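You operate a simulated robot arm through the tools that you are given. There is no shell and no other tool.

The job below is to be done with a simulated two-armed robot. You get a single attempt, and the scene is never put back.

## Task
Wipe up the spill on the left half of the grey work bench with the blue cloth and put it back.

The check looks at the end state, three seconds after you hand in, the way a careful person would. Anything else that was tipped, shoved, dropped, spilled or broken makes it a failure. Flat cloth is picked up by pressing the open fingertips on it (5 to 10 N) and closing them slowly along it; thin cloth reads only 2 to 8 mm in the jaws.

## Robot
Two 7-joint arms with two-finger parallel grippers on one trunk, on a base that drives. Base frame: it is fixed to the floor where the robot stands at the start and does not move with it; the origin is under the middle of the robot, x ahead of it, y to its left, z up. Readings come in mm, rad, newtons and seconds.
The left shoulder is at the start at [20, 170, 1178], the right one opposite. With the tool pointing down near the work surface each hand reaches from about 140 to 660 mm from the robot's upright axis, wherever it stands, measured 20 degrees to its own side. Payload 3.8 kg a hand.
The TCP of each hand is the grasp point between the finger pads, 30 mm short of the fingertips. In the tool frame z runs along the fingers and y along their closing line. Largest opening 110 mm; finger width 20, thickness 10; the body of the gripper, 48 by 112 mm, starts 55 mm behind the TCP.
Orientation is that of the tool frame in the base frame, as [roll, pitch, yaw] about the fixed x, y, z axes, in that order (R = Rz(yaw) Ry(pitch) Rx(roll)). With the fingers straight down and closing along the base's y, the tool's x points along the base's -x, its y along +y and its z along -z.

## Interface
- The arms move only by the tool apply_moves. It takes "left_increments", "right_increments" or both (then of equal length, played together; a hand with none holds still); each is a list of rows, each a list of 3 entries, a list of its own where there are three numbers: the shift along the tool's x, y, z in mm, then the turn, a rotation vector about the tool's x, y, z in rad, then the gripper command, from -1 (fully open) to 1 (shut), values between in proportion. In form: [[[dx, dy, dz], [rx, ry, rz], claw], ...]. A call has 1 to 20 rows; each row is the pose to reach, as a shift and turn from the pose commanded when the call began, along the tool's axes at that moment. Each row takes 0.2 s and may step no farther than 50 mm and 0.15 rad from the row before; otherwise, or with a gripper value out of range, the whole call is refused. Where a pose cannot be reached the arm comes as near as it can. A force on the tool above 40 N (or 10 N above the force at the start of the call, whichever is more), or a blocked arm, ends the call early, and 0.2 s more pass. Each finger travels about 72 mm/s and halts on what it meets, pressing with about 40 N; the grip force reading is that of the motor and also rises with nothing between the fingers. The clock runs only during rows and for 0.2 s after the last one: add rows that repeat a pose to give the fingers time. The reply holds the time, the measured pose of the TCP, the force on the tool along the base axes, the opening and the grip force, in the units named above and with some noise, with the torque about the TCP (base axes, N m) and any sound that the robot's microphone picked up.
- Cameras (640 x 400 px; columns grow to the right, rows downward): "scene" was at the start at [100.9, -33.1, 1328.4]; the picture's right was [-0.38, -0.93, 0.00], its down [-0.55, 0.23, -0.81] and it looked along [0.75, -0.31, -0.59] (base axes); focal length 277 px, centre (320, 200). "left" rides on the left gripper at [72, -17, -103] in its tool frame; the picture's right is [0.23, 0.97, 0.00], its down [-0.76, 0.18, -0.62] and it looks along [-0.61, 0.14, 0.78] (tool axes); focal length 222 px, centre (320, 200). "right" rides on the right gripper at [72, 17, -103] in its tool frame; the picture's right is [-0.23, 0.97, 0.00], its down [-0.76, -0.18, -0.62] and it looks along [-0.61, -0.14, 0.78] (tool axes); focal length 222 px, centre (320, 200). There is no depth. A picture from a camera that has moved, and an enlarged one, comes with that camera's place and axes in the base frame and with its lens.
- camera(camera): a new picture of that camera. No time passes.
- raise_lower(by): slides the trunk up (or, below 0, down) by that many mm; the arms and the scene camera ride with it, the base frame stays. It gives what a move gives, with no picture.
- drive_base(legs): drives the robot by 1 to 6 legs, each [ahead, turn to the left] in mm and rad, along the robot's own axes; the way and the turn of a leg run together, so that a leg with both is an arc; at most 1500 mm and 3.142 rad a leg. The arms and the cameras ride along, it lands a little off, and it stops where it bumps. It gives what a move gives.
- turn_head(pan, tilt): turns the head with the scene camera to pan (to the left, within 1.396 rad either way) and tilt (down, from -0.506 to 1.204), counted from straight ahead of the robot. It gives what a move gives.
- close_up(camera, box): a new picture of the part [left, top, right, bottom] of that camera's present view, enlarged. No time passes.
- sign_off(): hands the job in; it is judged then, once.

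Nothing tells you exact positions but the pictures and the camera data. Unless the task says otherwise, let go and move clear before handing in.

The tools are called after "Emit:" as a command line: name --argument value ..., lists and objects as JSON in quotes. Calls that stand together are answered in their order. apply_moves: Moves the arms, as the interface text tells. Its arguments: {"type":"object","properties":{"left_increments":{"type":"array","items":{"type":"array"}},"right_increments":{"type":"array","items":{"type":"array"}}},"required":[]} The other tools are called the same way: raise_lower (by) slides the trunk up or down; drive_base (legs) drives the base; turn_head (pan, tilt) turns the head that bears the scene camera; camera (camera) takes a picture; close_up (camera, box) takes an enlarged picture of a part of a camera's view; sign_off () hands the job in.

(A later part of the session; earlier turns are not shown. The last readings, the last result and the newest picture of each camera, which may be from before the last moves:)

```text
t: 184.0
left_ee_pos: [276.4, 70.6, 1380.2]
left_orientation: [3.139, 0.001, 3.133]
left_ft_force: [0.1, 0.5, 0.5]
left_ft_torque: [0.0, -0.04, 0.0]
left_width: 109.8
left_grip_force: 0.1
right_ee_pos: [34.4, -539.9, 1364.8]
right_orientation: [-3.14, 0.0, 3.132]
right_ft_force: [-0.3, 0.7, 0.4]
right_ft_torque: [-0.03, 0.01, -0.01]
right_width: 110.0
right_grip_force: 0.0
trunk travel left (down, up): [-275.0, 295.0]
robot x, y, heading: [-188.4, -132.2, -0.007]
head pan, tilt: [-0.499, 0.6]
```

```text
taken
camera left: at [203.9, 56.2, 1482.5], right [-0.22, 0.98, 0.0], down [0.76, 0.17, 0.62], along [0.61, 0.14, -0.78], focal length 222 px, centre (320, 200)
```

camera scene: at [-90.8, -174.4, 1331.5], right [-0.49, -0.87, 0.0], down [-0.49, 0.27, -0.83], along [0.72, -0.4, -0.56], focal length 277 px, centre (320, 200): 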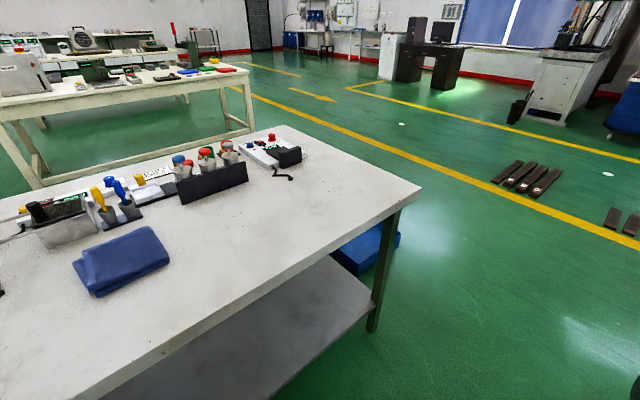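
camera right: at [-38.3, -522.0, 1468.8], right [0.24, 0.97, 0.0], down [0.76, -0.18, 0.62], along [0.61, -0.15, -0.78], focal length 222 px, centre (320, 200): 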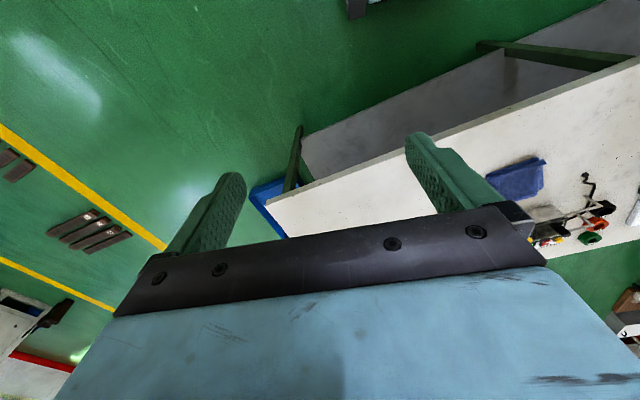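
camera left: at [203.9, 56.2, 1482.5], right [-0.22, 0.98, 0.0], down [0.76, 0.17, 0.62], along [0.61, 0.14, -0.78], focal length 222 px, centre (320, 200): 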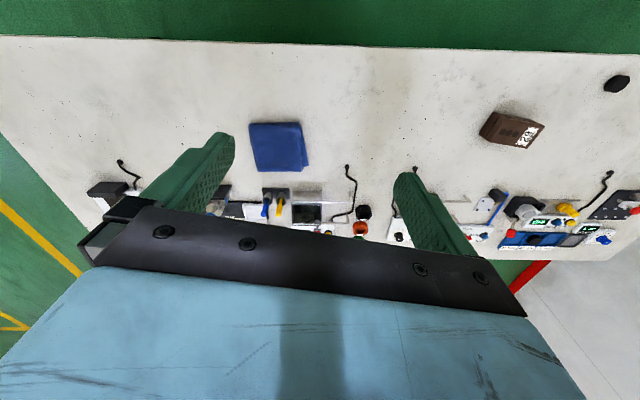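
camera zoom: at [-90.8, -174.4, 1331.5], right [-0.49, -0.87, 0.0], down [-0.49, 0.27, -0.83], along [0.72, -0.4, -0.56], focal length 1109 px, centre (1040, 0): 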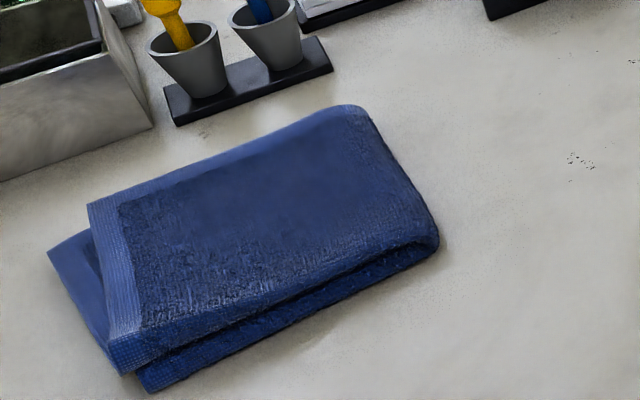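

The cloth is a folded towel about 140 × 163 mm centred near (521, -5), and the spill's outline is near (505, -480), about 75 mm across. I'll move the left hand aside, drive up to the bench, and look closer with the right-hand camera.

Emit:
apply_moves --left_increments '[[[30, 33, 0], [0, 0, 0], -1], [[60, 66, 0], [0, 0, 0], -1], [[90, 99, 0], [0, 0, 0], -1], [[120, 132, 0], [0, 0, 0], -1], [[150, 165, 0], [0, 0, 0], -1], [[184, 198, 0], [0, 0, 0], -1]]'

Emit:
drive_base --legs '[[213, 0.007]]'

Emit:
camera --camera "scene"

Emit:
camera --camera "right"

```text
t: 185.4
left_ee_pos: [143.5, 245.7, 1351.7]
left_orientation: [3.14, 0.002, 3.131]
left_ft_force: [0.3, -0.1, 0.0]
left_ft_torque: [-0.05, -0.03, -0.01]
left_width: 109.9
left_grip_force: 0.0
left hand out of reach, approached as far as the arm can: row 5, 6
right_ee_pos: [33.7, -540.3, 1366.3]
right_orientation: [-3.14, 0.001, 3.131]
right_ft_force: [0.7, -0.5, -0.3]
right_ft_torque: [0.0, -0.03, -0.02]
right_width: 109.9
right_grip_force: 0.0
trunk travel left (down, up): [-275.0, 295.0]
robot x, y, heading: [-184.8, -131.6, -0.01]
head pan, tilt: [-0.499, 0.6]
```

```text
t: 187.1
left_ee_pos: [357.3, 245.1, 1352.5]
left_orientation: [3.14, 0.0, 3.139]
left_ft_force: [-0.1, 0.3, 0.1]
left_ft_torque: [0.0, 0.0, 0.0]
left_width: 109.7
left_grip_force: 0.1
right_ee_pos: [250.5, -540.7, 1365.7]
right_orientation: [-3.139, 0.001, 3.136]
right_ft_force: [0.0, 0.0, -0.3]
right_ft_torque: [0.0, 0.04, 0.01]
right_width: 110.1
right_grip_force: 0.0
trunk travel left (down, up): [-275.0, 295.0]
robot x, y, heading: [25.4, -133.2, -0.004]
head pan, tilt: [-0.499, 0.6]
```

```text
taken
camera scene: at [123.5, -175.6, 1331.4], right [-0.48, -0.88, 0.0], down [-0.5, 0.27, -0.82], along [0.72, -0.4, -0.57], focal length 277 px, centre (320, 200)
```

scene: 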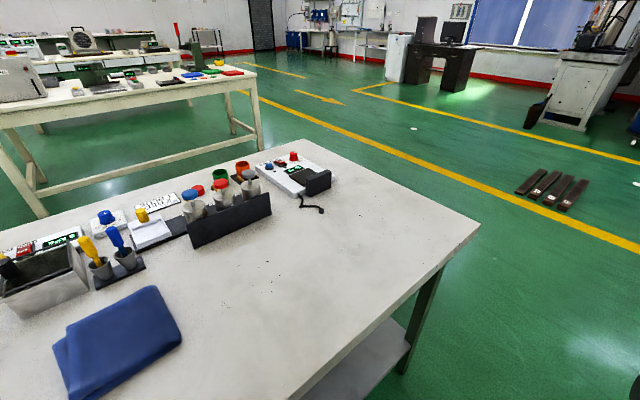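

```text
taken
camera right: at [177.6, -523.0, 1468.7], right [0.23, 0.97, 0.0], down [0.76, -0.18, 0.62], along [0.61, -0.15, -0.78], focal length 222 px, centre (320, 200)
```

right: 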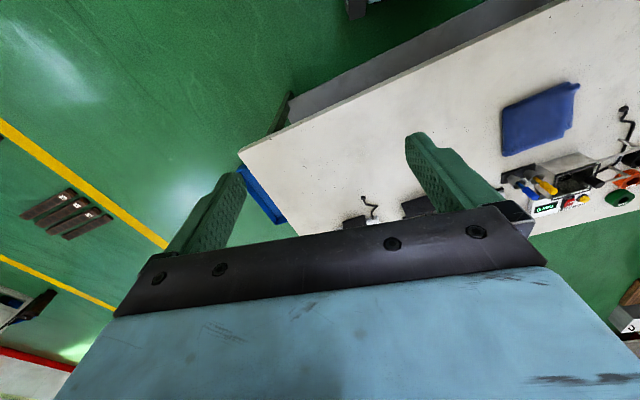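

I'm at the bench now. I'll magnify the spill and look at the cloth head-on to fix their positions.

Emit:
close_up --camera "scene" --box '[295, 200, 415, 275]'

Emit:
close_up --camera "right" --box '[280, 120, 420, 208]'

Emit:
turn_head --pan 0.3 --tilt 0.75

Emit:
camera --camera "scene"

Emit:
close_up --camera "scene" --box '[240, 140, 440, 265]'

```text
5.33 times, centred on (355, 238) of scene
camera zoom: at [123.5, -175.6, 1331.4], right [-0.48, -0.88, 0.0], down [-0.5, 0.27, -0.82], along [0.72, -0.4, -0.57], focal length 1478 px, centre (133, 0)
```

zoom: 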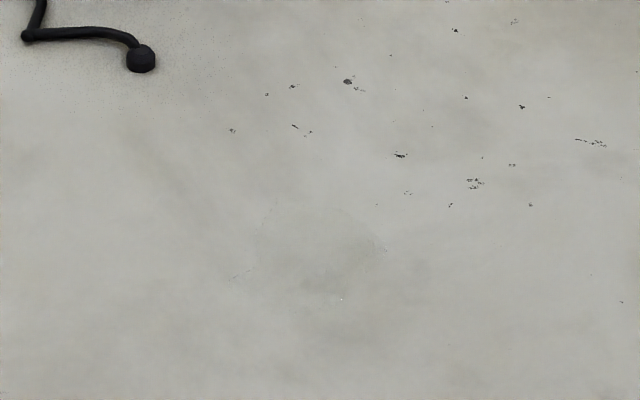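

```text
4.55 times, centred on (350, 164) of right
camera zoom: at [177.6, -523.0, 1468.7], right [0.23, 0.97, 0.0], down [0.76, -0.18, 0.62], along [0.61, -0.15, -0.78], focal length 1010 px, centre (184, 364)
```

zoom: 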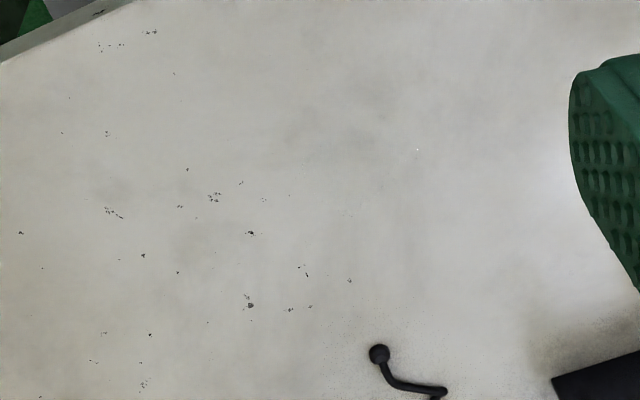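

```text
t: 188.2
left_ee_pos: [356.3, 245.7, 1352.3]
left_orientation: [3.138, 0.0, 3.138]
left_ft_force: [0.6, 0.7, -0.6]
left_ft_torque: [-0.02, 0.04, -0.02]
left_width: 110.0
left_grip_force: 0.1
right_ee_pos: [249.5, -541.0, 1366.3]
right_orientation: [-3.14, 0.0, 3.136]
right_ft_force: [0.4, 0.1, 0.0]
right_ft_torque: [-0.03, -0.01, -0.01]
right_width: 109.9
right_grip_force: 0.0
trunk travel left (down, up): [-275.0, 295.0]
robot x, y, heading: [24.4, -130.6, -0.004]
head pan, tilt: [0.3, 0.75]
```

```text
taken
camera scene: at [124.6, -108.8, 1318.5], right [0.29, -0.96, 0.0], down [-0.65, -0.2, -0.73], along [0.7, 0.21, -0.68], focal length 277 px, centre (320, 200)
```

scene: 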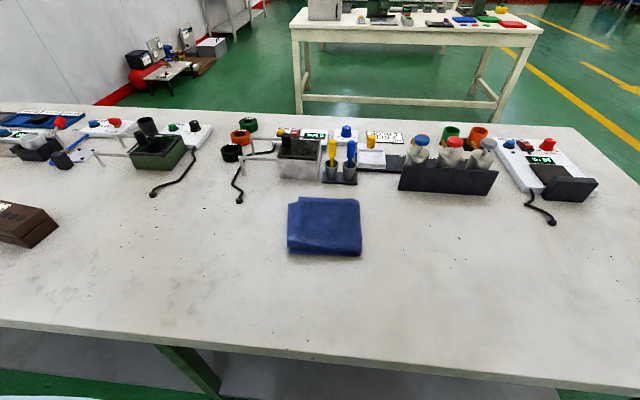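

```text
3.20 times, centred on (340, 202) of scene
camera zoom: at [124.6, -108.8, 1318.5], right [0.29, -0.96, 0.0], down [-0.65, -0.2, -0.73], along [0.7, 0.21, -0.68], focal length 887 px, centre (256, 192)
```

zoom: 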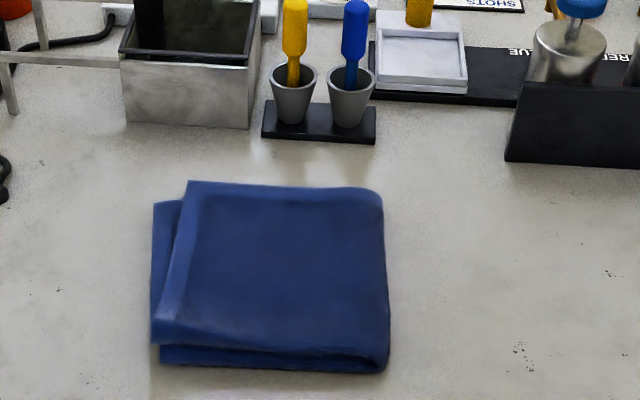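

The spill spans about x 475–540, y -513 to -444 (centre ≈ (508, -480)); the cloth's centre is ≈ (522, -5), fold on its right side. I'll bring the right hand down and over toward the cloth at a safe height.

Emit:
apply_moves --right_increments '[[[-10, 0, 40], [0, 0, 0], -1], [[-20, 0, 80], [0, 0, 0], -1], [[-30, 0, 120], [0, 0, 0], -1], [[-40, 0, 160], [0, 0, 0], -1], [[-50, 0, 200], [0, 0, 0], -1], [[-60, 0, 240], [0, 0, 0], -1], [[-70, 0, 280], [0, 0, 0], -1], [[-80, 0, 310], [0, 0, 0], -1], [[-95, 40, 325], [0, 0, 0], -1], [[-110, 80, 330], [0, 0, 0], -1], [[-125, 120, 330], [0, 0, 0], -1], [[-140, 160, 330], [0, 0, 0], -1], [[-155, 200, 330], [0, 0, 0], -1], [[-170, 240, 330], [0, 0, 0], -1], [[-185, 280, 330], [0, 0, 0], -1], [[-200, 320, 330], [0, 0, 0], -1]]'

Emit:
camera --camera "scene"

Emit:
camera --camera "right"

```text
t: 191.6
left_ee_pos: [355.1, 244.8, 1352.9]
left_orientation: [3.138, 0.0, 3.138]
left_ft_force: [-0.1, 0.0, -0.4]
left_ft_torque: [-0.03, 0.01, -0.01]
left_width: 110.1
left_grip_force: 0.1
right_ee_pos: [435.3, -261.7, 1041.9]
right_orientation: [-3.139, 0.002, 3.135]
right_ft_force: [-0.9, 0.3, -1.6]
right_ft_torque: [0.01, 0.02, -0.01]
right_width: 110.1
right_grip_force: 0.1
right hand out of reach, approached as far as the arm can: row 16
trunk travel left (down, up): [-275.0, 295.0]
robot x, y, heading: [25.6, -132.0, -0.004]
head pan, tilt: [0.3, 0.75]
```

```text
taken
camera scene: at [123.7, -108.8, 1318.6], right [0.29, -0.96, 0.0], down [-0.65, -0.2, -0.73], along [0.7, 0.21, -0.68], focal length 277 px, centre (320, 200)
```

scene: 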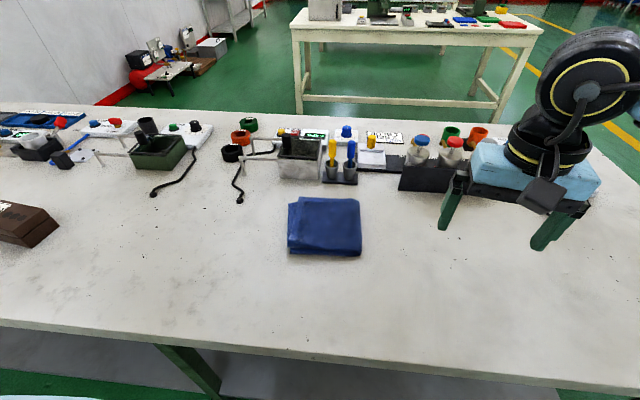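

```text
taken
camera right: at [360.6, -243.2, 1144.1], right [0.23, 0.97, 0.0], down [0.76, -0.18, 0.62], along [0.61, -0.15, -0.78], focal length 222 px, centre (320, 200)
```

right: 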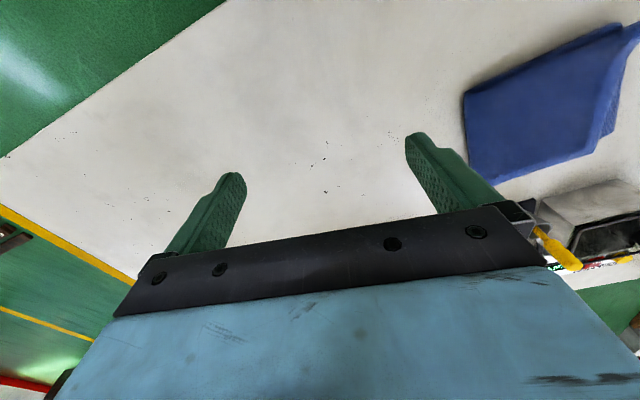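

The right arm stopped short at y≈-262, perhaps near a joint limit. I'll try small further moves toward the cloth to see whether it can go on.

Emit:
apply_moves --right_increments '[[[0, 20, 0], [0, 0, 0], -1], [[0, 40, 0], [0, 0, 0], -1], [[-10, 60, 0], [0, 0, 0], -1], [[-20, 80, 0], [0, 0, 0], -1]]'

```text
t: 192.6
left_ee_pos: [356.5, 244.9, 1353.7]
left_orientation: [3.137, 0.002, 3.14]
left_ft_force: [0.4, 0.0, -0.5]
left_ft_torque: [-0.02, -0.01, 0.0]
left_width: 110.0
left_grip_force: 0.0
right_ee_pos: [422.6, -255.0, 1045.9]
right_orientation: [-3.141, 0.0, 3.137]
right_ft_force: [0.3, -0.8, 0.3]
right_ft_torque: [-0.01, -0.04, -0.03]
right_width: 110.2
right_grip_force: 0.1
right hand out of reach, approached as far as the arm can: row 1, 2, 3, 4
trunk travel left (down, up): [-275.0, 295.0]
robot x, y, heading: [23.3, -133.2, -0.003]
head pan, tilt: [0.3, 0.75]
```

The arm is limited in this posture. I'll try turning the wrist a little about the vertical to see if that frees it.

Emit:
apply_moves --right_increments '[[[0, 0, 0], [0, 0, -0.14], -1], [[0, 0, 0], [0, 0, -0.28], -1], [[0, 0, 0], [0, 0, -0.42], -1], [[0, 0, 0], [0, 0, -0.56], -1], [[-15, 30, 0], [0, 0, -0.56], -1], [[-30, 60, 0], [0, 0, -0.56], -1], [[-45, 90, 0], [0, 0, -0.56], -1]]'

```text
t: 194.2
left_ee_pos: [355.9, 245.2, 1352.7]
left_orientation: [3.138, 0.003, 3.139]
left_ft_force: [-0.6, 0.4, 0.2]
left_ft_torque: [-0.01, 0.0, -0.01]
left_width: 110.2
left_grip_force: 0.0
right_ee_pos: [428.1, -255.2, 1057.4]
right_orientation: [-3.139, 0.002, -2.586]
right_ft_force: [0.3, 0.0, -0.7]
right_ft_torque: [0.0, 0.0, 0.03]
right_width: 110.0
right_grip_force: 0.0
right hand out of reach, approached as far as the arm can: row 5, 6, 7
trunk travel left (down, up): [-275.0, 295.0]
robot x, y, heading: [23.0, -133.9, -0.006]
head pan, tilt: [0.3, 0.75]
```

The right arm cannot cross over from here, so I'll use the left arm instead: standing at about (10, -240), both cloth and spill are ~555 mm away and I only need to turn in place. First I'll tuck the right arm and back up slightly to reposition.

Emit:
apply_moves --right_increments '[[[29.5, -13.5, -25], [0, 0, 0.056], -1], [[59, -27, -50], [0, 0, 0.112], -1], [[88.5, -40.5, -75], [0, 0, 0.168], -1], [[118, -54, -100], [0, 0, 0.224], -1], [[147.5, -67.5, -125], [0, 0, 0.28], -1], [[177, -81, -150], [0, 0, 0.336], -1], [[206.5, -94.5, -175], [0, 0, 0.392], -1], [[236, -108, -200], [0, 0, 0.448], -1], [[265.5, -121.5, -225], [0, 0, 0.504], -1], [[295, -135, -250], [0, 0, 0.56], -1]]'

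Emit:
drive_base --legs '[[-200, 0], [0, -1.57], [107, 0], [0, 1.6], [187, 0]]'

Emit:
turn_head --pan 0.3 --tilt 0.75

Emit:
camera --camera "scene"

```text
t: 196.4
left_ee_pos: [354.2, 246.9, 1352.7]
left_orientation: [3.137, 0.003, 3.139]
left_ft_force: [0.2, 0.5, 1.1]
left_ft_torque: [-0.01, 0.0, 0.0]
left_width: 109.9
left_grip_force: 0.0
right_ee_pos: [247.6, -522.7, 1309.5]
right_orientation: [-3.141, 0.002, 3.137]
right_ft_force: [-0.7, 1.7, 1.4]
right_ft_torque: [-0.02, -0.02, 0.01]
right_width: 110.0
right_grip_force: 0.0
trunk travel left (down, up): [-275.0, 295.0]
robot x, y, heading: [24.3, -131.7, -0.004]
head pan, tilt: [0.3, 0.75]
```

```text
t: 207.6
left_ee_pos: [334.6, 145.3, 1352.1]
left_orientation: [3.138, 0.003, -3.13]
left_ft_force: [1.0, -0.4, -0.9]
left_ft_torque: [-0.01, 0.05, 0.01]
left_width: 110.0
left_grip_force: 0.0
right_ee_pos: [238.3, -625.4, 1309.3]
right_orientation: [-3.141, 0.001, -3.133]
right_ft_force: [0.1, 0.4, -1.0]
right_ft_torque: [0.0, 0.03, 0.0]
right_width: 109.9
right_grip_force: 0.1
trunk travel left (down, up): [-275.0, 295.0]
robot x, y, heading: [7.2, -238.8, 0.012]
head pan, tilt: [0.3, 0.75]
```

```text
t: 208.2
left_ee_pos: [333.0, 145.2, 1353.1]
left_orientation: [3.139, 0.002, -3.131]
left_ft_force: [-0.4, 0.8, -0.3]
left_ft_torque: [0.01, -0.02, -0.04]
left_width: 110.0
left_grip_force: 0.0
right_ee_pos: [237.3, -626.8, 1308.1]
right_orientation: [-3.139, 0.0, -3.134]
right_ft_force: [0.3, -0.5, 0.2]
right_ft_torque: [-0.03, 0.0, 0.03]
right_width: 110.1
right_grip_force: 0.0
trunk travel left (down, up): [-275.0, 295.0]
robot x, y, heading: [6.8, -236.3, 0.012]
head pan, tilt: [0.3, 0.75]
```

```text
taken
camera scene: at [107.4, -212.1, 1318.5], right [0.3, -0.95, 0.0], down [-0.65, -0.21, -0.73], along [0.7, 0.22, -0.68], focal length 277 px, centre (320, 200)
```

scene: 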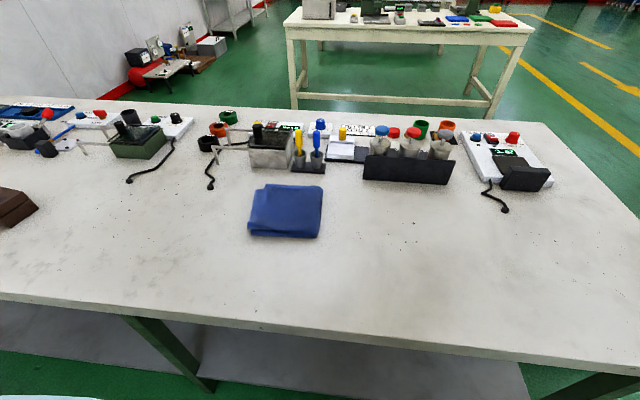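

Left hand is free to reach the cloth from here. I'll bring it over the cloth's centre at z≈1000, turned slightly to match the cloth.

Emit:
apply_moves --left_increments '[[[-18.9, -15, 35.3], [0, 0, -0.02], -1], [[-37.8, -30, 70.6], [0, 0, -0.04], -1], [[-56.7, -45, 105.9], [0, 0, -0.06], -1], [[-75.6, -60, 141.2], [0, 0, -0.08], -1], [[-94.5, -75, 176.5], [0, 0, -0.1], -1], [[-113.4, -90, 211.8], [0, 0, -0.12], -1], [[-132.3, -105, 247.1], [0, 0, -0.14], -1], [[-151.2, -120, 282.4], [0, 0, -0.16], -1], [[-170.1, -135, 317.7], [0, 0, -0.18], -1], [[-189, -150, 353], [0, 0, -0.2], -1]]'

Emit:
camera --camera "scene"

Emit:
camera --camera "left"

```text
t: 210.4
left_ee_pos: [525.7, -3.4, 999.6]
left_orientation: [3.138, 0.003, -2.93]
left_ft_force: [0.4, -0.8, 0.1]
left_ft_torque: [0.01, 0.01, 0.02]
left_width: 110.0
left_grip_force: 0.1
right_ee_pos: [237.5, -625.5, 1307.6]
right_orientation: [3.141, 0.001, -3.133]
right_ft_force: [0.2, -0.3, 0.2]
right_ft_torque: [-0.04, 0.02, -0.02]
right_width: 110.1
right_grip_force: 0.1
trunk travel left (down, up): [-275.0, 295.0]
robot x, y, heading: [6.5, -239.8, 0.009]
head pan, tilt: [0.3, 0.75]
```

```text
taken
camera scene: at [108.0, -212.5, 1318.5], right [0.3, -0.95, 0.0], down [-0.65, -0.21, -0.73], along [0.7, 0.22, -0.68], focal length 277 px, centre (320, 200)
```

scene: 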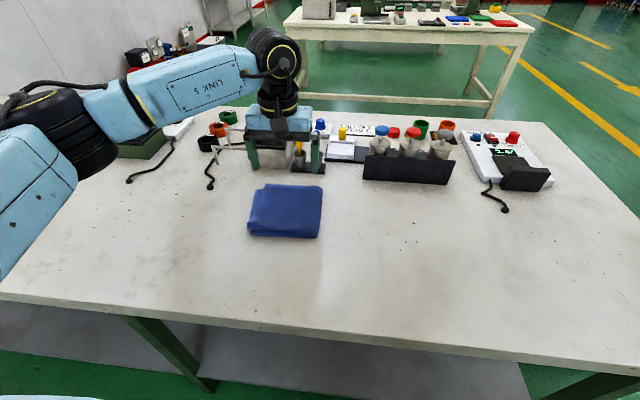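

```text
taken
camera left: at [459.0, -35.3, 1102.0], right [-0.43, 0.9, 0.0], down [0.71, 0.33, 0.63], along [0.57, 0.27, -0.78], focal length 222 px, centre (320, 200)
```

left: 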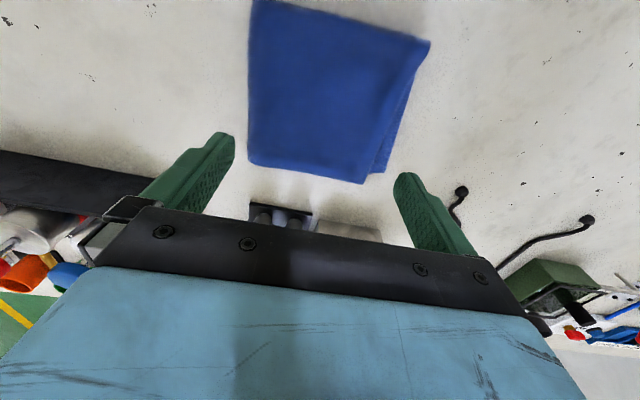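

The left hand hovers centred over the cloth at TCP z≈1000. I'll lower in steps until the fingertips just touch it, watching the force.

Emit:
apply_moves --left_increments '[[[0, 0, 25], [0, 0, 0], -1], [[0, 0, 50], [0, 0, 0], -1], [[0, 0, 70], [0, 0, 0], -1], [[0, 0, 75], [0, 0, 0], -1], [[0, 0, 80], [0, 0, 0], -1]]'

Emit:
camera --camera "left"

Emit:
close_up --camera "scene" --box '[200, 120, 360, 220]'

```text
t: 211.6
left_ee_pos: [525.7, -1.5, 920.0]
left_orientation: [3.138, 0.001, -2.932]
left_ft_force: [0.8, -0.6, -0.9]
left_ft_torque: [0.04, -0.01, 0.01]
left_width: 110.0
left_grip_force: 0.0
right_ee_pos: [237.3, -625.9, 1308.1]
right_orientation: [-3.14, 0.001, -3.132]
right_ft_force: [-0.7, 0.0, 0.4]
right_ft_torque: [0.02, -0.02, -0.02]
right_width: 110.0
right_grip_force: 0.0
trunk travel left (down, up): [-275.0, 295.0]
robot x, y, heading: [3.7, -235.9, 0.011]
head pan, tilt: [0.3, 0.75]
```

```text
taken
camera left: at [457.9, -33.1, 1022.4], right [-0.43, 0.91, 0.0], down [0.71, 0.33, 0.63], along [0.57, 0.27, -0.78], focal length 222 px, centre (320, 200)
```

left: 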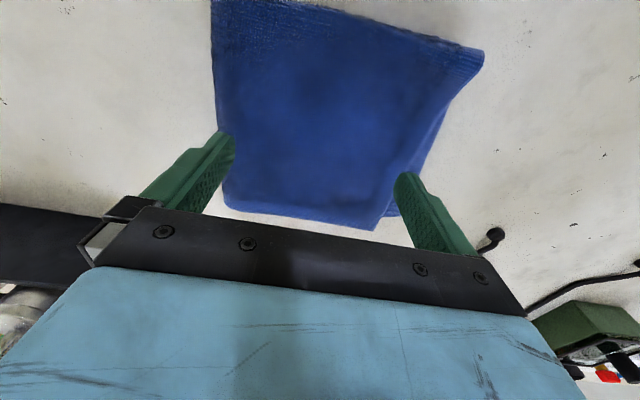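

```text
4.00 times, centred on (280, 170) of scene
camera zoom: at [107.5, -212.1, 1318.5], right [0.3, -0.95, 0.0], down [-0.65, -0.21, -0.73], along [0.7, 0.22, -0.68], focal length 1109 px, centre (480, 320)
```

zoom: 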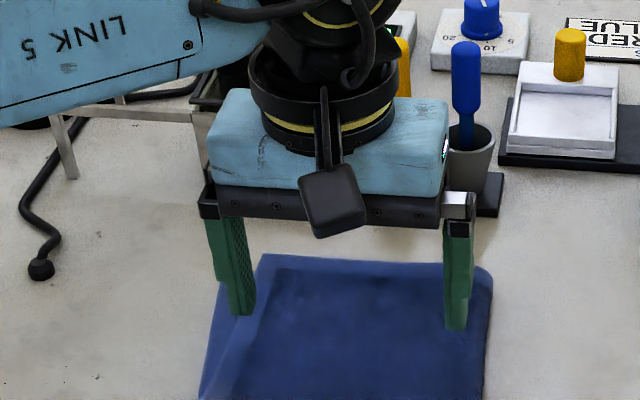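

The fingertips hover just above the cloth top at z≈890. I'll lower slowly in 3 mm steps to feel contact.

Emit:
apply_moves --left_increments '[[[0, 0, 3], [0, 0, 0], -1], [[0, 0, 6], [0, 0, 0], -1], [[0, 0, 9], [0, 0, 0], -1], [[0, 0, 12], [0, 0, 0], -1]]'

```text
t: 212.6
left_ee_pos: [525.5, -1.8, 907.6]
left_orientation: [3.14, 0.001, -2.933]
left_ft_force: [-0.7, 0.6, -0.1]
left_ft_torque: [-0.03, 0.01, 0.0]
left_width: 109.9
left_grip_force: 0.0
right_ee_pos: [238.2, -625.6, 1308.4]
right_orientation: [-3.139, -0.002, -3.133]
right_ft_force: [-0.1, -0.3, -0.6]
right_ft_torque: [-0.02, 0.04, 0.03]
right_width: 110.0
right_grip_force: 0.0
trunk travel left (down, up): [-275.0, 295.0]
robot x, y, heading: [13.2, -241.3, 0.01]
head pan, tilt: [0.3, 0.75]
```

No contact yet with the tips at z≈878. I'll keep lowering in small steps.

Emit:
apply_moves --left_increments '[[[0, 0, 2.5], [0, 0, 0], -1], [[0, 0, 5], [0, 0, 0], -1], [[0, 0, 7.5], [0, 0, 0], -1]]'

Emit:
close_up --camera "scene" --box '[200, 120, 360, 220]'

```text
t: 213.4
left_ee_pos: [525.2, -1.3, 898.5]
left_orientation: [3.137, 0.002, -2.933]
left_ft_force: [-0.1, 0.4, 0.0]
left_ft_torque: [0.03, -0.01, 0.0]
left_width: 110.1
left_grip_force: 0.0
right_ee_pos: [237.8, -626.3, 1308.2]
right_orientation: [-3.141, -0.001, -3.133]
right_ft_force: [-0.6, -0.5, -0.9]
right_ft_torque: [0.02, 0.0, 0.01]
right_width: 110.2
right_grip_force: 0.0
trunk travel left (down, up): [-275.0, 295.0]
robot x, y, heading: [9.8, -238.2, 0.011]
head pan, tilt: [0.3, 0.75]
```

```text
4.00 times, centred on (280, 170) of scene
camera zoom: at [107.3, -212.1, 1318.5], right [0.3, -0.95, 0.0], down [-0.65, -0.21, -0.73], along [0.7, 0.22, -0.68], focal length 1109 px, centre (480, 320)
```

zoom: 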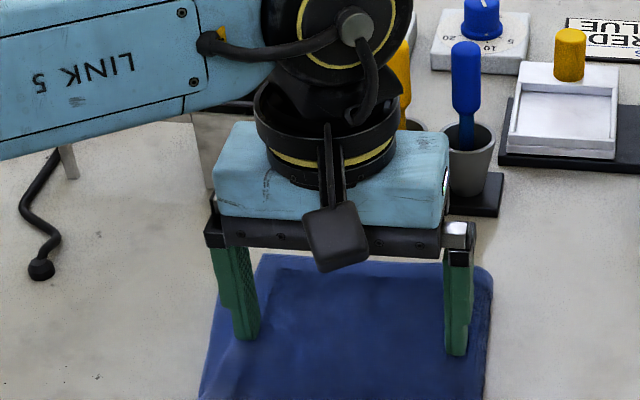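

Still no contact with the tips at about z 868. I'll continue down gently.

Emit:
apply_moves --left_increments '[[[0, 0, 2], [0, 0, 0], -1], [[0, 0, 4], [0, 0, 0], -1], [[0, 0, 6], [0, 0, 0], -1]]'

```text
t: 214.2
left_ee_pos: [524.4, -1.6, 894.8]
left_orientation: [3.139, 0.004, -2.932]
left_ft_force: [-0.7, 0.7, 3.9]
left_ft_torque: [0.04, 0.0, 0.01]
left_width: 109.5
left_grip_force: 0.1
right_ee_pos: [237.8, -625.5, 1308.1]
right_orientation: [-3.138, 0.001, -3.134]
right_ft_force: [0.2, 0.2, 0.3]
right_ft_torque: [0.02, 0.0, -0.01]
right_width: 109.7
right_grip_force: 0.1
trunk travel left (down, up): [-275.0, 295.0]
robot x, y, heading: [7.8, -240.1, 0.008]
head pan, tilt: [0.3, 0.75]
```

Contact: about 4 N with the tips near z 864. I'll press slightly more to reach 6–8 N.

Emit:
apply_moves --left_increments '[[[0, 0, 1.5], [0, 0, 0], -1], [[0, 0, 1.5], [0, 0, 0], -1]]'

```text
t: 214.8
left_ee_pos: [525.0, -2.2, 894.2]
left_orientation: [3.139, 0.003, -2.932]
left_ft_force: [-0.4, 0.9, 5.0]
left_ft_torque: [0.03, 0.02, 0.0]
left_width: 109.7
left_grip_force: 0.0
right_ee_pos: [237.1, -625.3, 1306.7]
right_orientation: [-3.137, 0.001, -3.135]
right_ft_force: [0.1, 0.6, -0.8]
right_ft_torque: [0.0, 0.03, -0.01]
right_width: 109.8
right_grip_force: 0.0
trunk travel left (down, up): [-275.0, 295.0]
robot x, y, heading: [7.8, -235.9, 0.013]
head pan, tilt: [0.3, 0.75]
```

Force is 5 N; I'll press a touch more and then close the fingers slowly along the cloth.

Emit:
apply_moves --left_increments '[[[0, 0, 2], [0, 0, 0], -1], [[0, 0, 2], [0, 0, 0], -0.9], [[0, 0, 2], [0, 0, 0], -0.8], [[0, 0, 2], [0, 0, 0], -0.7], [[0, 0, 2], [0, 0, 0], -0.6], [[0, 0, 2], [0, 0, 0], -0.5], [[0, 0, 2], [0, 0, 0], -0.4], [[0, 0, 2], [0, 0, 0], -0.3], [[0, 0, 2], [0, 0, 0], -0.2], [[0, 0, 2], [0, 0, 0], -0.1], [[0, 0, 2], [0, 0, 0], 0]]'

Emit:
camera --camera "left"

Emit:
close_up --camera "scene" --box '[200, 120, 360, 220]'

```text
t: 217.2
left_ee_pos: [525.6, -1.5, 891.9]
left_orientation: [3.14, 0.003, -2.932]
left_ft_force: [-1.1, 0.2, 9.9]
left_ft_torque: [0.05, 0.05, -0.01]
left_width: 54.8
left_grip_force: 0.1
right_ee_pos: [237.6, -626.0, 1308.1]
right_orientation: [3.141, 0.002, -3.134]
right_ft_force: [-0.6, -0.2, -0.1]
right_ft_torque: [0.02, -0.01, -0.02]
right_width: 110.1
right_grip_force: 0.1
trunk travel left (down, up): [-275.0, 295.0]
robot x, y, heading: [10.5, -243.0, 0.006]
head pan, tilt: [0.3, 0.75]
```

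```text
taken
camera left: at [457.6, -33.1, 994.2], right [-0.43, 0.91, 0.0], down [0.71, 0.33, 0.63], along [0.57, 0.27, -0.78], focal length 222 px, centre (320, 200)
```

left: 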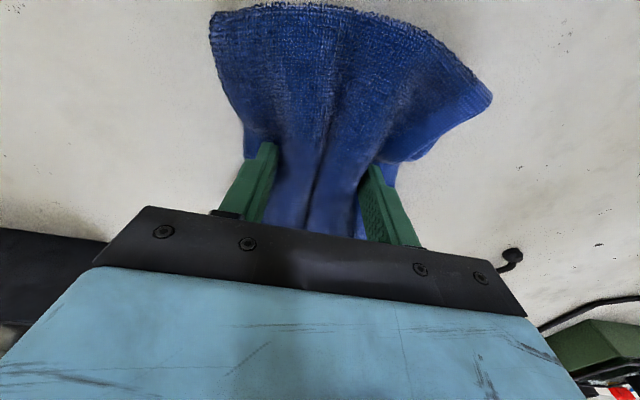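

```text
4.00 times, centred on (280, 170) of scene
camera zoom: at [106.6, -212.5, 1318.6], right [0.3, -0.95, 0.0], down [-0.65, -0.21, -0.73], along [0.7, 0.22, -0.68], focal length 1109 px, centre (480, 320)
```

zoom: 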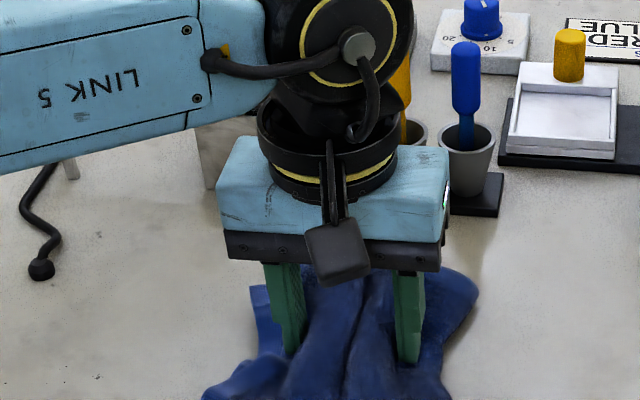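

The cloth is gathering nicely between the fingers at about 10 N. I'll keep closing slowly until it is pinched.

Emit:
apply_moves --left_increments '[[[0, 0, 0], [0, 0, 0], 0.1], [[0, 0, 0], [0, 0, 0], 0.2], [[0, 0, 0], [0, 0, 0], 0.3], [[0, 0, 0], [0, 0, 0], 0.4], [[0, 0, 0], [0, 0, 0], 0.5], [[0, 0, 0], [0, 0, 0], 0.6], [[0, 0, 0], [0, 0, 0], 0.7], [[0, 0, 0], [0, 0, 0], 0.8], [[0, 0, 0], [0, 0, 0], 0.9], [[0, 0, 0], [0, 0, 0], 1], [[0, 0, 0], [0, 0, 0], 1], [[0, 0, 0], [0, 0, 0], 1]]'

Emit:
camera --camera "left"

Emit:
close_up --camera "scene" --box '[200, 120, 360, 220]'

```text
t: 219.8
left_ee_pos: [525.9, -2.2, 892.9]
left_orientation: [3.139, 0.004, -2.933]
left_ft_force: [1.2, -0.5, 12.1]
left_ft_torque: [0.1, 0.01, -0.01]
left_width: 21.9
left_grip_force: 40.1
right_ee_pos: [236.4, -626.5, 1307.9]
right_orientation: [-3.141, 0.002, -3.134]
right_ft_force: [-0.1, -0.9, 0.6]
right_ft_torque: [0.01, 0.0, 0.01]
right_width: 110.2
right_grip_force: 0.0
trunk travel left (down, up): [-275.0, 295.0]
robot x, y, heading: [9.0, -237.8, 0.01]
head pan, tilt: [0.3, 0.75]
```

```text
taken
camera left: at [457.6, -33.2, 994.4], right [-0.43, 0.91, 0.0], down [0.71, 0.33, 0.63], along [0.57, 0.27, -0.78], focal length 222 px, centre (320, 200)
```

left: 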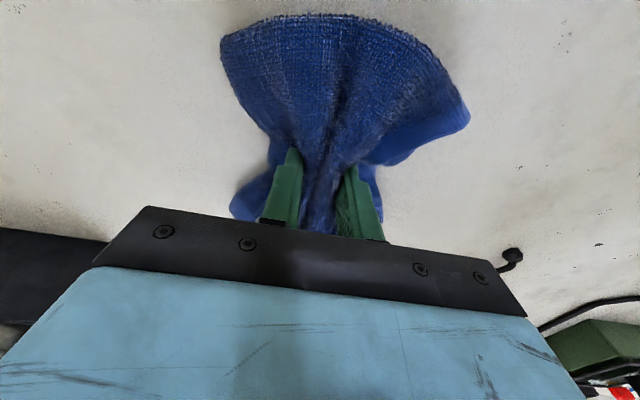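

```text
4.00 times, centred on (280, 170) of scene
camera zoom: at [106.5, -212.6, 1318.6], right [0.3, -0.95, 0.0], down [-0.65, -0.21, -0.73], along [0.7, 0.22, -0.68], focal length 1109 px, centre (480, 320)
```

zoom: 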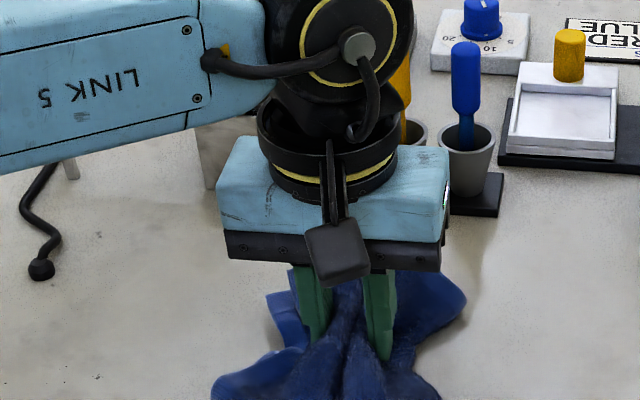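

The cloth is firmly pinched: 22 mm in the jaws with 40 N of grip. I'll lift it a little and check the hold.

Emit:
apply_moves --left_increments '[[[0, 0, -15], [0, 0, 0], 1], [[0, 0, -30], [0, 0, 0], 1], [[0, 0, -50], [0, 0, 0], 1], [[0, 0, -70], [0, 0, 0], 1], [[0, 0, -90], [0, 0, 0], 1], [[0, 0, -90], [0, 0, 0], 1]]'

Emit:
camera --camera "left"

Emit:
camera --camera "scene"

```text
t: 221.2
left_ee_pos: [524.5, -2.2, 980.2]
left_orientation: [3.138, 0.002, -2.932]
left_ft_force: [0.2, 0.0, -0.7]
left_ft_torque: [0.07, 0.02, -0.02]
left_width: 21.4
left_grip_force: 40.1
right_ee_pos: [237.7, -625.6, 1308.1]
right_orientation: [-3.139, -0.001, -3.133]
right_ft_force: [-0.3, 0.0, 0.3]
right_ft_torque: [-0.03, -0.01, 0.0]
right_width: 110.2
right_grip_force: 0.0
trunk travel left (down, up): [-275.0, 295.0]
robot x, y, heading: [6.4, -233.0, 0.012]
head pan, tilt: [0.3, 0.75]
```

```text
taken
camera left: at [457.8, -33.6, 1083.2], right [-0.43, 0.91, 0.0], down [0.71, 0.33, 0.63], along [0.57, 0.27, -0.78], focal length 222 px, centre (320, 200)
```

left: 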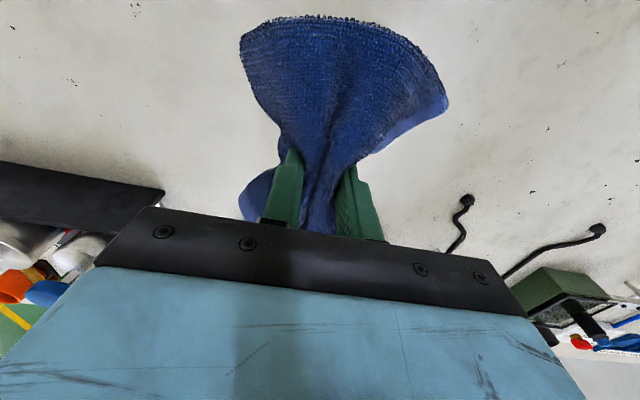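

```text
taken
camera scene: at [107.5, -212.1, 1318.5], right [0.3, -0.95, 0.0], down [-0.65, -0.21, -0.73], along [0.7, 0.22, -0.68], focal length 277 px, centre (320, 200)
```

scene: 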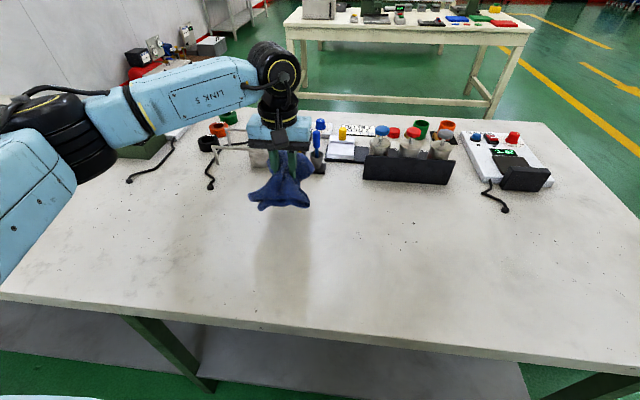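

The whole cloth is held securely. I'll lift a bit more, back off, and move to a spot facing the spill so the left hand ends up over it.

Emit:
apply_moves --left_increments '[[[0, 0, -30], [0, 0, 0], 1], [[0, 0, -60], [0, 0, 0], 1], [[0, 0, -80], [0, 0, 0], 1]]'

Emit:
drive_base --legs '[[-150, 0], [0, -0.99], [192, 0], [0, 0.48]]'

Emit:
turn_head --pan 0.2 --tilt 0.7

Emit:
camera --camera "scene"

Emit:
camera --camera "left"

```text
t: 222.0
left_ee_pos: [523.4, -3.5, 1060.9]
left_orientation: [3.137, 0.001, -2.932]
left_ft_force: [0.0, 0.4, -0.4]
left_ft_torque: [0.05, 0.0, -0.06]
left_width: 21.5
left_grip_force: 40.0
right_ee_pos: [238.4, -626.3, 1307.3]
right_orientation: [-3.138, 0.0, -3.133]
right_ft_force: [-0.3, 0.0, 0.4]
right_ft_torque: [-0.03, 0.0, -0.04]
right_width: 110.2
right_grip_force: 0.0
trunk travel left (down, up): [-275.0, 295.0]
robot x, y, heading: [12.2, -233.8, 0.009]
head pan, tilt: [0.3, 0.75]
```

```text
t: 228.4
left_ee_pos: [531.4, -445.1, 1060.7]
left_orientation: [3.138, 0.002, 2.839]
left_ft_force: [-0.1, -0.1, -0.3]
left_ft_torque: [0.02, -0.04, -0.46]
left_width: 19.4
left_grip_force: 40.0
right_ee_pos: [-24.0, -849.2, 1308.3]
right_orientation: [-3.14, -0.002, 2.638]
right_ft_force: [0.4, 0.2, 0.3]
right_ft_torque: [-0.01, 0.0, -0.02]
right_width: 109.9
right_grip_force: 0.1
trunk travel left (down, up): [-275.0, 295.0]
robot x, y, heading: [-35.6, -395.3, -0.507]
head pan, tilt: [0.3, 0.75]
```

```text
t: 229.1
left_ee_pos: [531.1, -444.9, 1061.2]
left_orientation: [3.138, 0.001, 2.838]
left_ft_force: [-0.2, -0.1, -0.2]
left_ft_torque: [-0.01, -0.04, -0.47]
left_width: 19.1
left_grip_force: 39.9
right_ee_pos: [-24.8, -847.4, 1307.5]
right_orientation: [-3.139, 0.001, 2.638]
right_ft_force: [-0.5, 0.1, 0.1]
right_ft_torque: [0.03, 0.03, 0.0]
right_width: 110.0
right_grip_force: 0.0
trunk travel left (down, up): [-275.0, 295.0]
robot x, y, heading: [-32.7, -400.2, -0.507]
head pan, tilt: [0.201, 0.7]
```

```text
taken
camera scene: at [64.9, -432.8, 1322.8], right [-0.3, -0.95, 0.0], down [-0.61, 0.19, -0.76], along [0.73, -0.23, -0.64], focal length 277 px, centre (320, 200)
```

scene: 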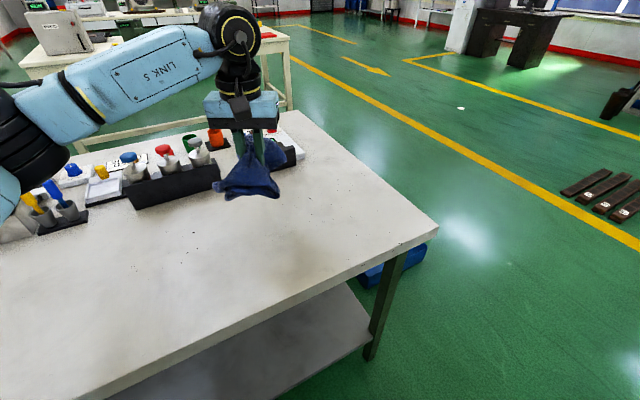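

```text
taken
camera left: at [456.9, -439.4, 1163.7], right [0.07, 1.0, 0.0], down [0.78, -0.06, 0.63], along [0.62, -0.04, -0.78], focal length 222 px, centre (320, 200)
```

left: 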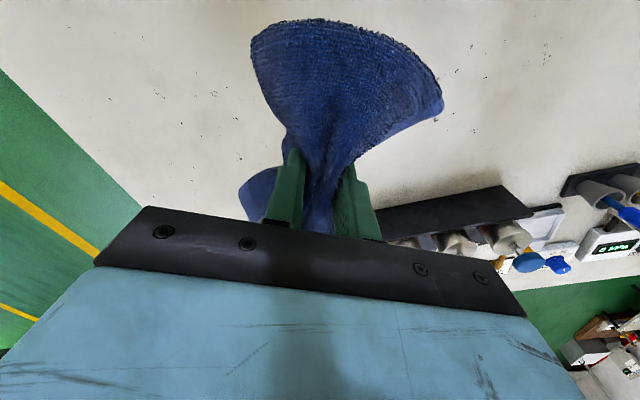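

The cloth is in hand right beside the spill. I'll lower it just left of the spill near (515, -400), stopping a little above the bench.

Emit:
apply_moves --left_increments '[[[8, 10, 30], [0, 0, 0], 1], [[15, 20, 60], [0, 0, 0], 1], [[22, 30, 90], [0, 0, 0], 1], [[28.7, 38.2, 120], [0, 0, 0], 1], [[28.7, 38.2, 141], [0, 0, 0], 1]]'

Emit:
close_up --camera "scene" --box '[160, 100, 400, 250]'

Emit:
camera --camera "left"

```text
t: 230.3
left_ee_pos: [516.1, -401.5, 919.5]
left_orientation: [3.141, 0.003, 2.837]
left_ft_force: [0.5, 0.3, -0.8]
left_ft_torque: [0.01, -0.03, -0.43]
left_width: 19.4
left_grip_force: 40.0
right_ee_pos: [-23.9, -847.2, 1307.8]
right_orientation: [-3.14, -0.001, 2.638]
right_ft_force: [-0.7, 0.0, 0.1]
right_ft_torque: [0.01, 0.0, -0.04]
right_width: 110.1
right_grip_force: 0.0
trunk travel left (down, up): [-275.0, 295.0]
robot x, y, heading: [-35.5, -398.2, -0.505]
head pan, tilt: [0.201, 0.7]
```

```text
2.67 times, centred on (280, 175) of scene
camera zoom: at [65.1, -433.0, 1322.8], right [-0.3, -0.95, 0.0], down [-0.61, 0.19, -0.76], along [0.73, -0.23, -0.64], focal length 739 px, centre (427, 267)
```

zoom: 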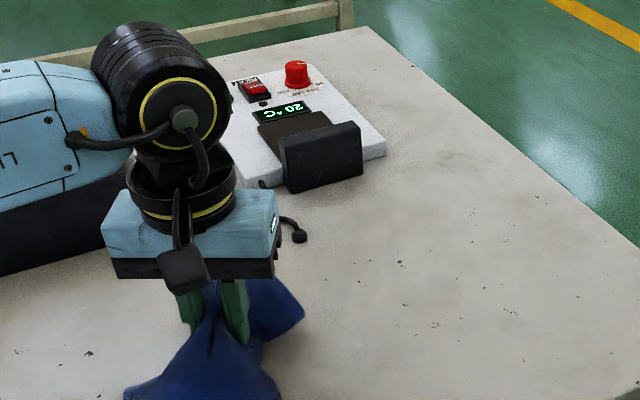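

```text
taken
camera left: at [441.4, -395.0, 1023.1], right [0.07, 1.0, 0.0], down [0.78, -0.06, 0.63], along [0.62, -0.04, -0.78], focal length 222 px, centre (320, 200)
```

left: 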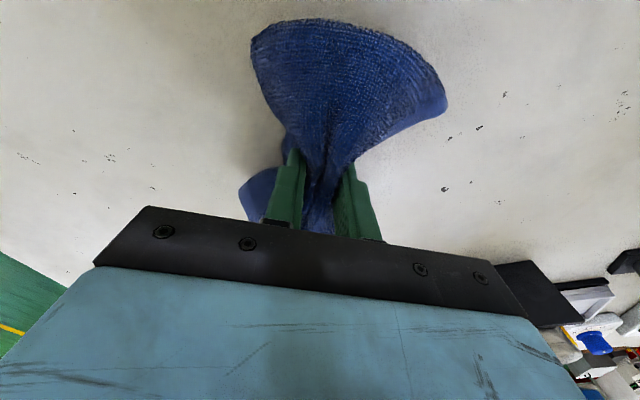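

The cloth hangs just above the bench beside the spill. I'll lower slowly until it presses with some newtons.

Emit:
apply_moves --left_increments '[[[0, 0, 6], [0, 0, 0], 1], [[0, 0, 12], [0, 0, 0], 1], [[0, 0, 18], [0, 0, 0], 1], [[0, 0, 22], [0, 0, 0], 1], [[0, 0, 22], [0, 0, 0], 1]]'

```text
t: 231.5
left_ee_pos: [515.1, -400.8, 898.8]
left_orientation: [3.139, 0.003, 2.837]
left_ft_force: [-0.2, -0.6, 6.6]
left_ft_torque: [0.05, 0.03, -0.41]
left_width: 18.8
left_grip_force: 39.8
right_ee_pos: [-24.4, -848.6, 1307.6]
right_orientation: [-3.141, 0.003, 2.637]
right_ft_force: [-0.2, -0.1, 0.1]
right_ft_torque: [-0.01, 0.0, 0.01]
right_width: 110.1
right_grip_force: 0.1
trunk travel left (down, up): [-275.0, 295.0]
robot x, y, heading: [-36.2, -394.1, -0.502]
head pan, tilt: [0.201, 0.7]
```

Pressing at about 6.6 N. I'll press 2 mm more and sweep right across the spill to y≈-560 and back.

Emit:
apply_moves --left_increments '[[[0, 0, 2], [0, 0, 0], 1], [[-4.8, -15.3, 2], [0, 0, 0], 1], [[-9.6, -30.5, 2], [0, 0, 0], 1], [[-14.3, -45.8, 2], [0, 0, 0], 1], [[-19.1, -61.1, 2], [0, 0, 0], 1], [[-23.9, -76.3, 2], [0, 0, 0], 1], [[-28.7, -91.6, 2], [0, 0, 0], 1], [[-33.4, -106.9, 2], [0, 0, 0], 1], [[-38.2, -122.2, 2], [0, 0, 0], 1], [[-43, -137.4, 2], [0, 0, 0], 1], [[-47.8, -152.7, 2], [0, 0, 0], 1]]'

Emit:
camera --camera "left"

Emit:
camera --camera "scene"

```text
t: 233.9
left_ee_pos: [516.3, -559.7, 895.7]
left_orientation: [3.14, 0.004, 2.842]
left_ft_force: [-0.5, 2.2, 8.3]
left_ft_torque: [0.17, 0.0, -0.39]
left_width: 19.1
left_grip_force: 40.4
right_ee_pos: [-25.0, -846.7, 1307.4]
right_orientation: [-3.138, -0.001, 2.636]
right_ft_force: [0.3, -0.7, -0.7]
right_ft_torque: [0.02, 0.05, 0.04]
right_width: 109.9
right_grip_force: 0.0
trunk travel left (down, up): [-275.0, 295.0]
robot x, y, heading: [-35.6, -399.4, -0.503]
head pan, tilt: [0.201, 0.7]
```

```text
taken
camera left: at [441.3, -554.5, 998.7], right [0.07, 1.0, 0.0], down [0.78, -0.06, 0.63], along [0.62, -0.04, -0.78], focal length 222 px, centre (320, 200)
```

left: 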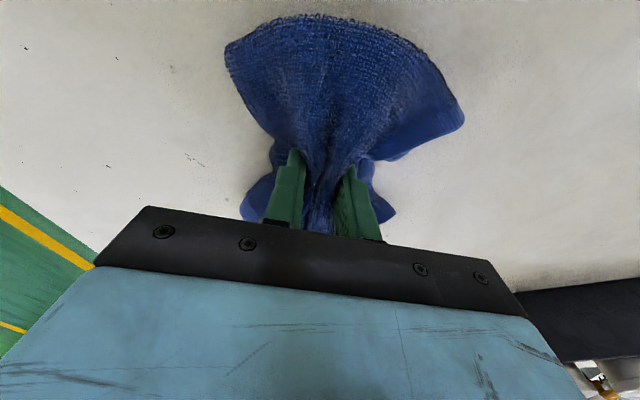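

```text
taken
camera scene: at [64.1, -432.7, 1322.9], right [-0.3, -0.95, 0.0], down [-0.61, 0.19, -0.77], along [0.73, -0.23, -0.64], focal length 277 px, centre (320, 200)
```

scene: 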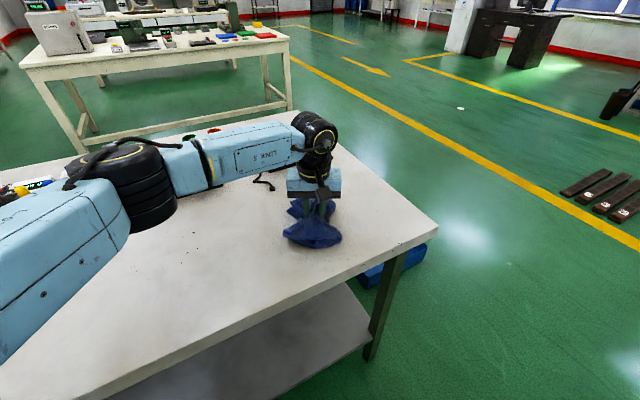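

The sweep went well at 8 N. I'll sweep back along a line 28 mm farther out, then shift nearer for the next pass.

Emit:
apply_moves --left_increments '[[[-14.3, 4.5, 0], [0, 0, 0], 1], [[-26.7, 8.4, 0], [0, 0, 0], 1], [[-21.9, 23.7, 0], [0, 0, 0], 1], [[-17.1, 38.9, 0], [0, 0, 0], 1], [[-12.4, 54.2, 0], [0, 0, 0], 1], [[-7.6, 69.5, 0], [0, 0, 0], 1], [[-2.8, 84.8, 0], [0, 0, 0], 1], [[2, 100, 0], [0, 0, 0], 1], [[6.8, 115.3, 0], [0, 0, 0], 1], [[11.5, 130.6, 0], [0, 0, 0], 1], [[16.3, 145.8, 0], [0, 0, 0], 1], [[21.1, 161.1, 0], [0, 0, 0], 1], [[34.4, 156.9, 0], [0, 0, 0], 1], [[47.8, 152.7, 0], [0, 0, 0], 1], [[62.1, 148.2, 0], [0, 0, 0], 1], [[74.5, 144.3, 0], [0, 0, 0], 1]]'

Emit:
camera --camera "left"

```text
t: 237.3
left_ee_pos: [487.3, -400.9, 896.3]
left_orientation: [3.139, 0.004, 2.839]
left_ft_force: [2.0, 0.1, 7.0]
left_ft_torque: [0.04, -0.09, -0.38]
left_width: 18.9
left_grip_force: 40.1
right_ee_pos: [-24.6, -848.8, 1307.7]
right_orientation: [-3.14, 0.0, 2.639]
right_ft_force: [0.0, 0.5, -0.1]
right_ft_torque: [0.02, 0.02, -0.02]
right_width: 110.1
right_grip_force: 0.0
trunk travel left (down, up): [-275.0, 295.0]
robot x, y, heading: [-35.1, -398.1, -0.502]
head pan, tilt: [0.201, 0.7]
```

```text
taken
camera left: at [413.2, -394.4, 999.0], right [0.07, 1.0, 0.0], down [0.78, -0.06, 0.63], along [0.62, -0.04, -0.78], focal length 222 px, centre (320, 200)
```

left: 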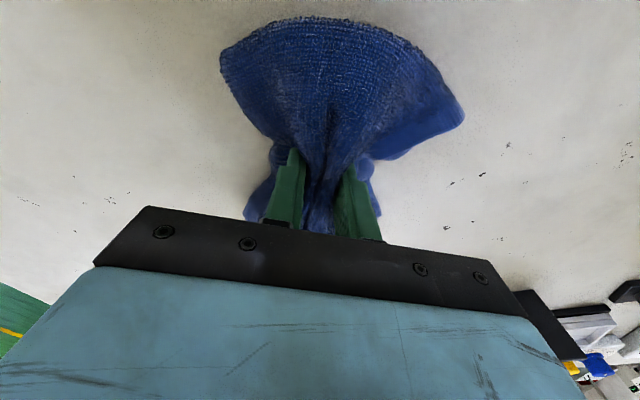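

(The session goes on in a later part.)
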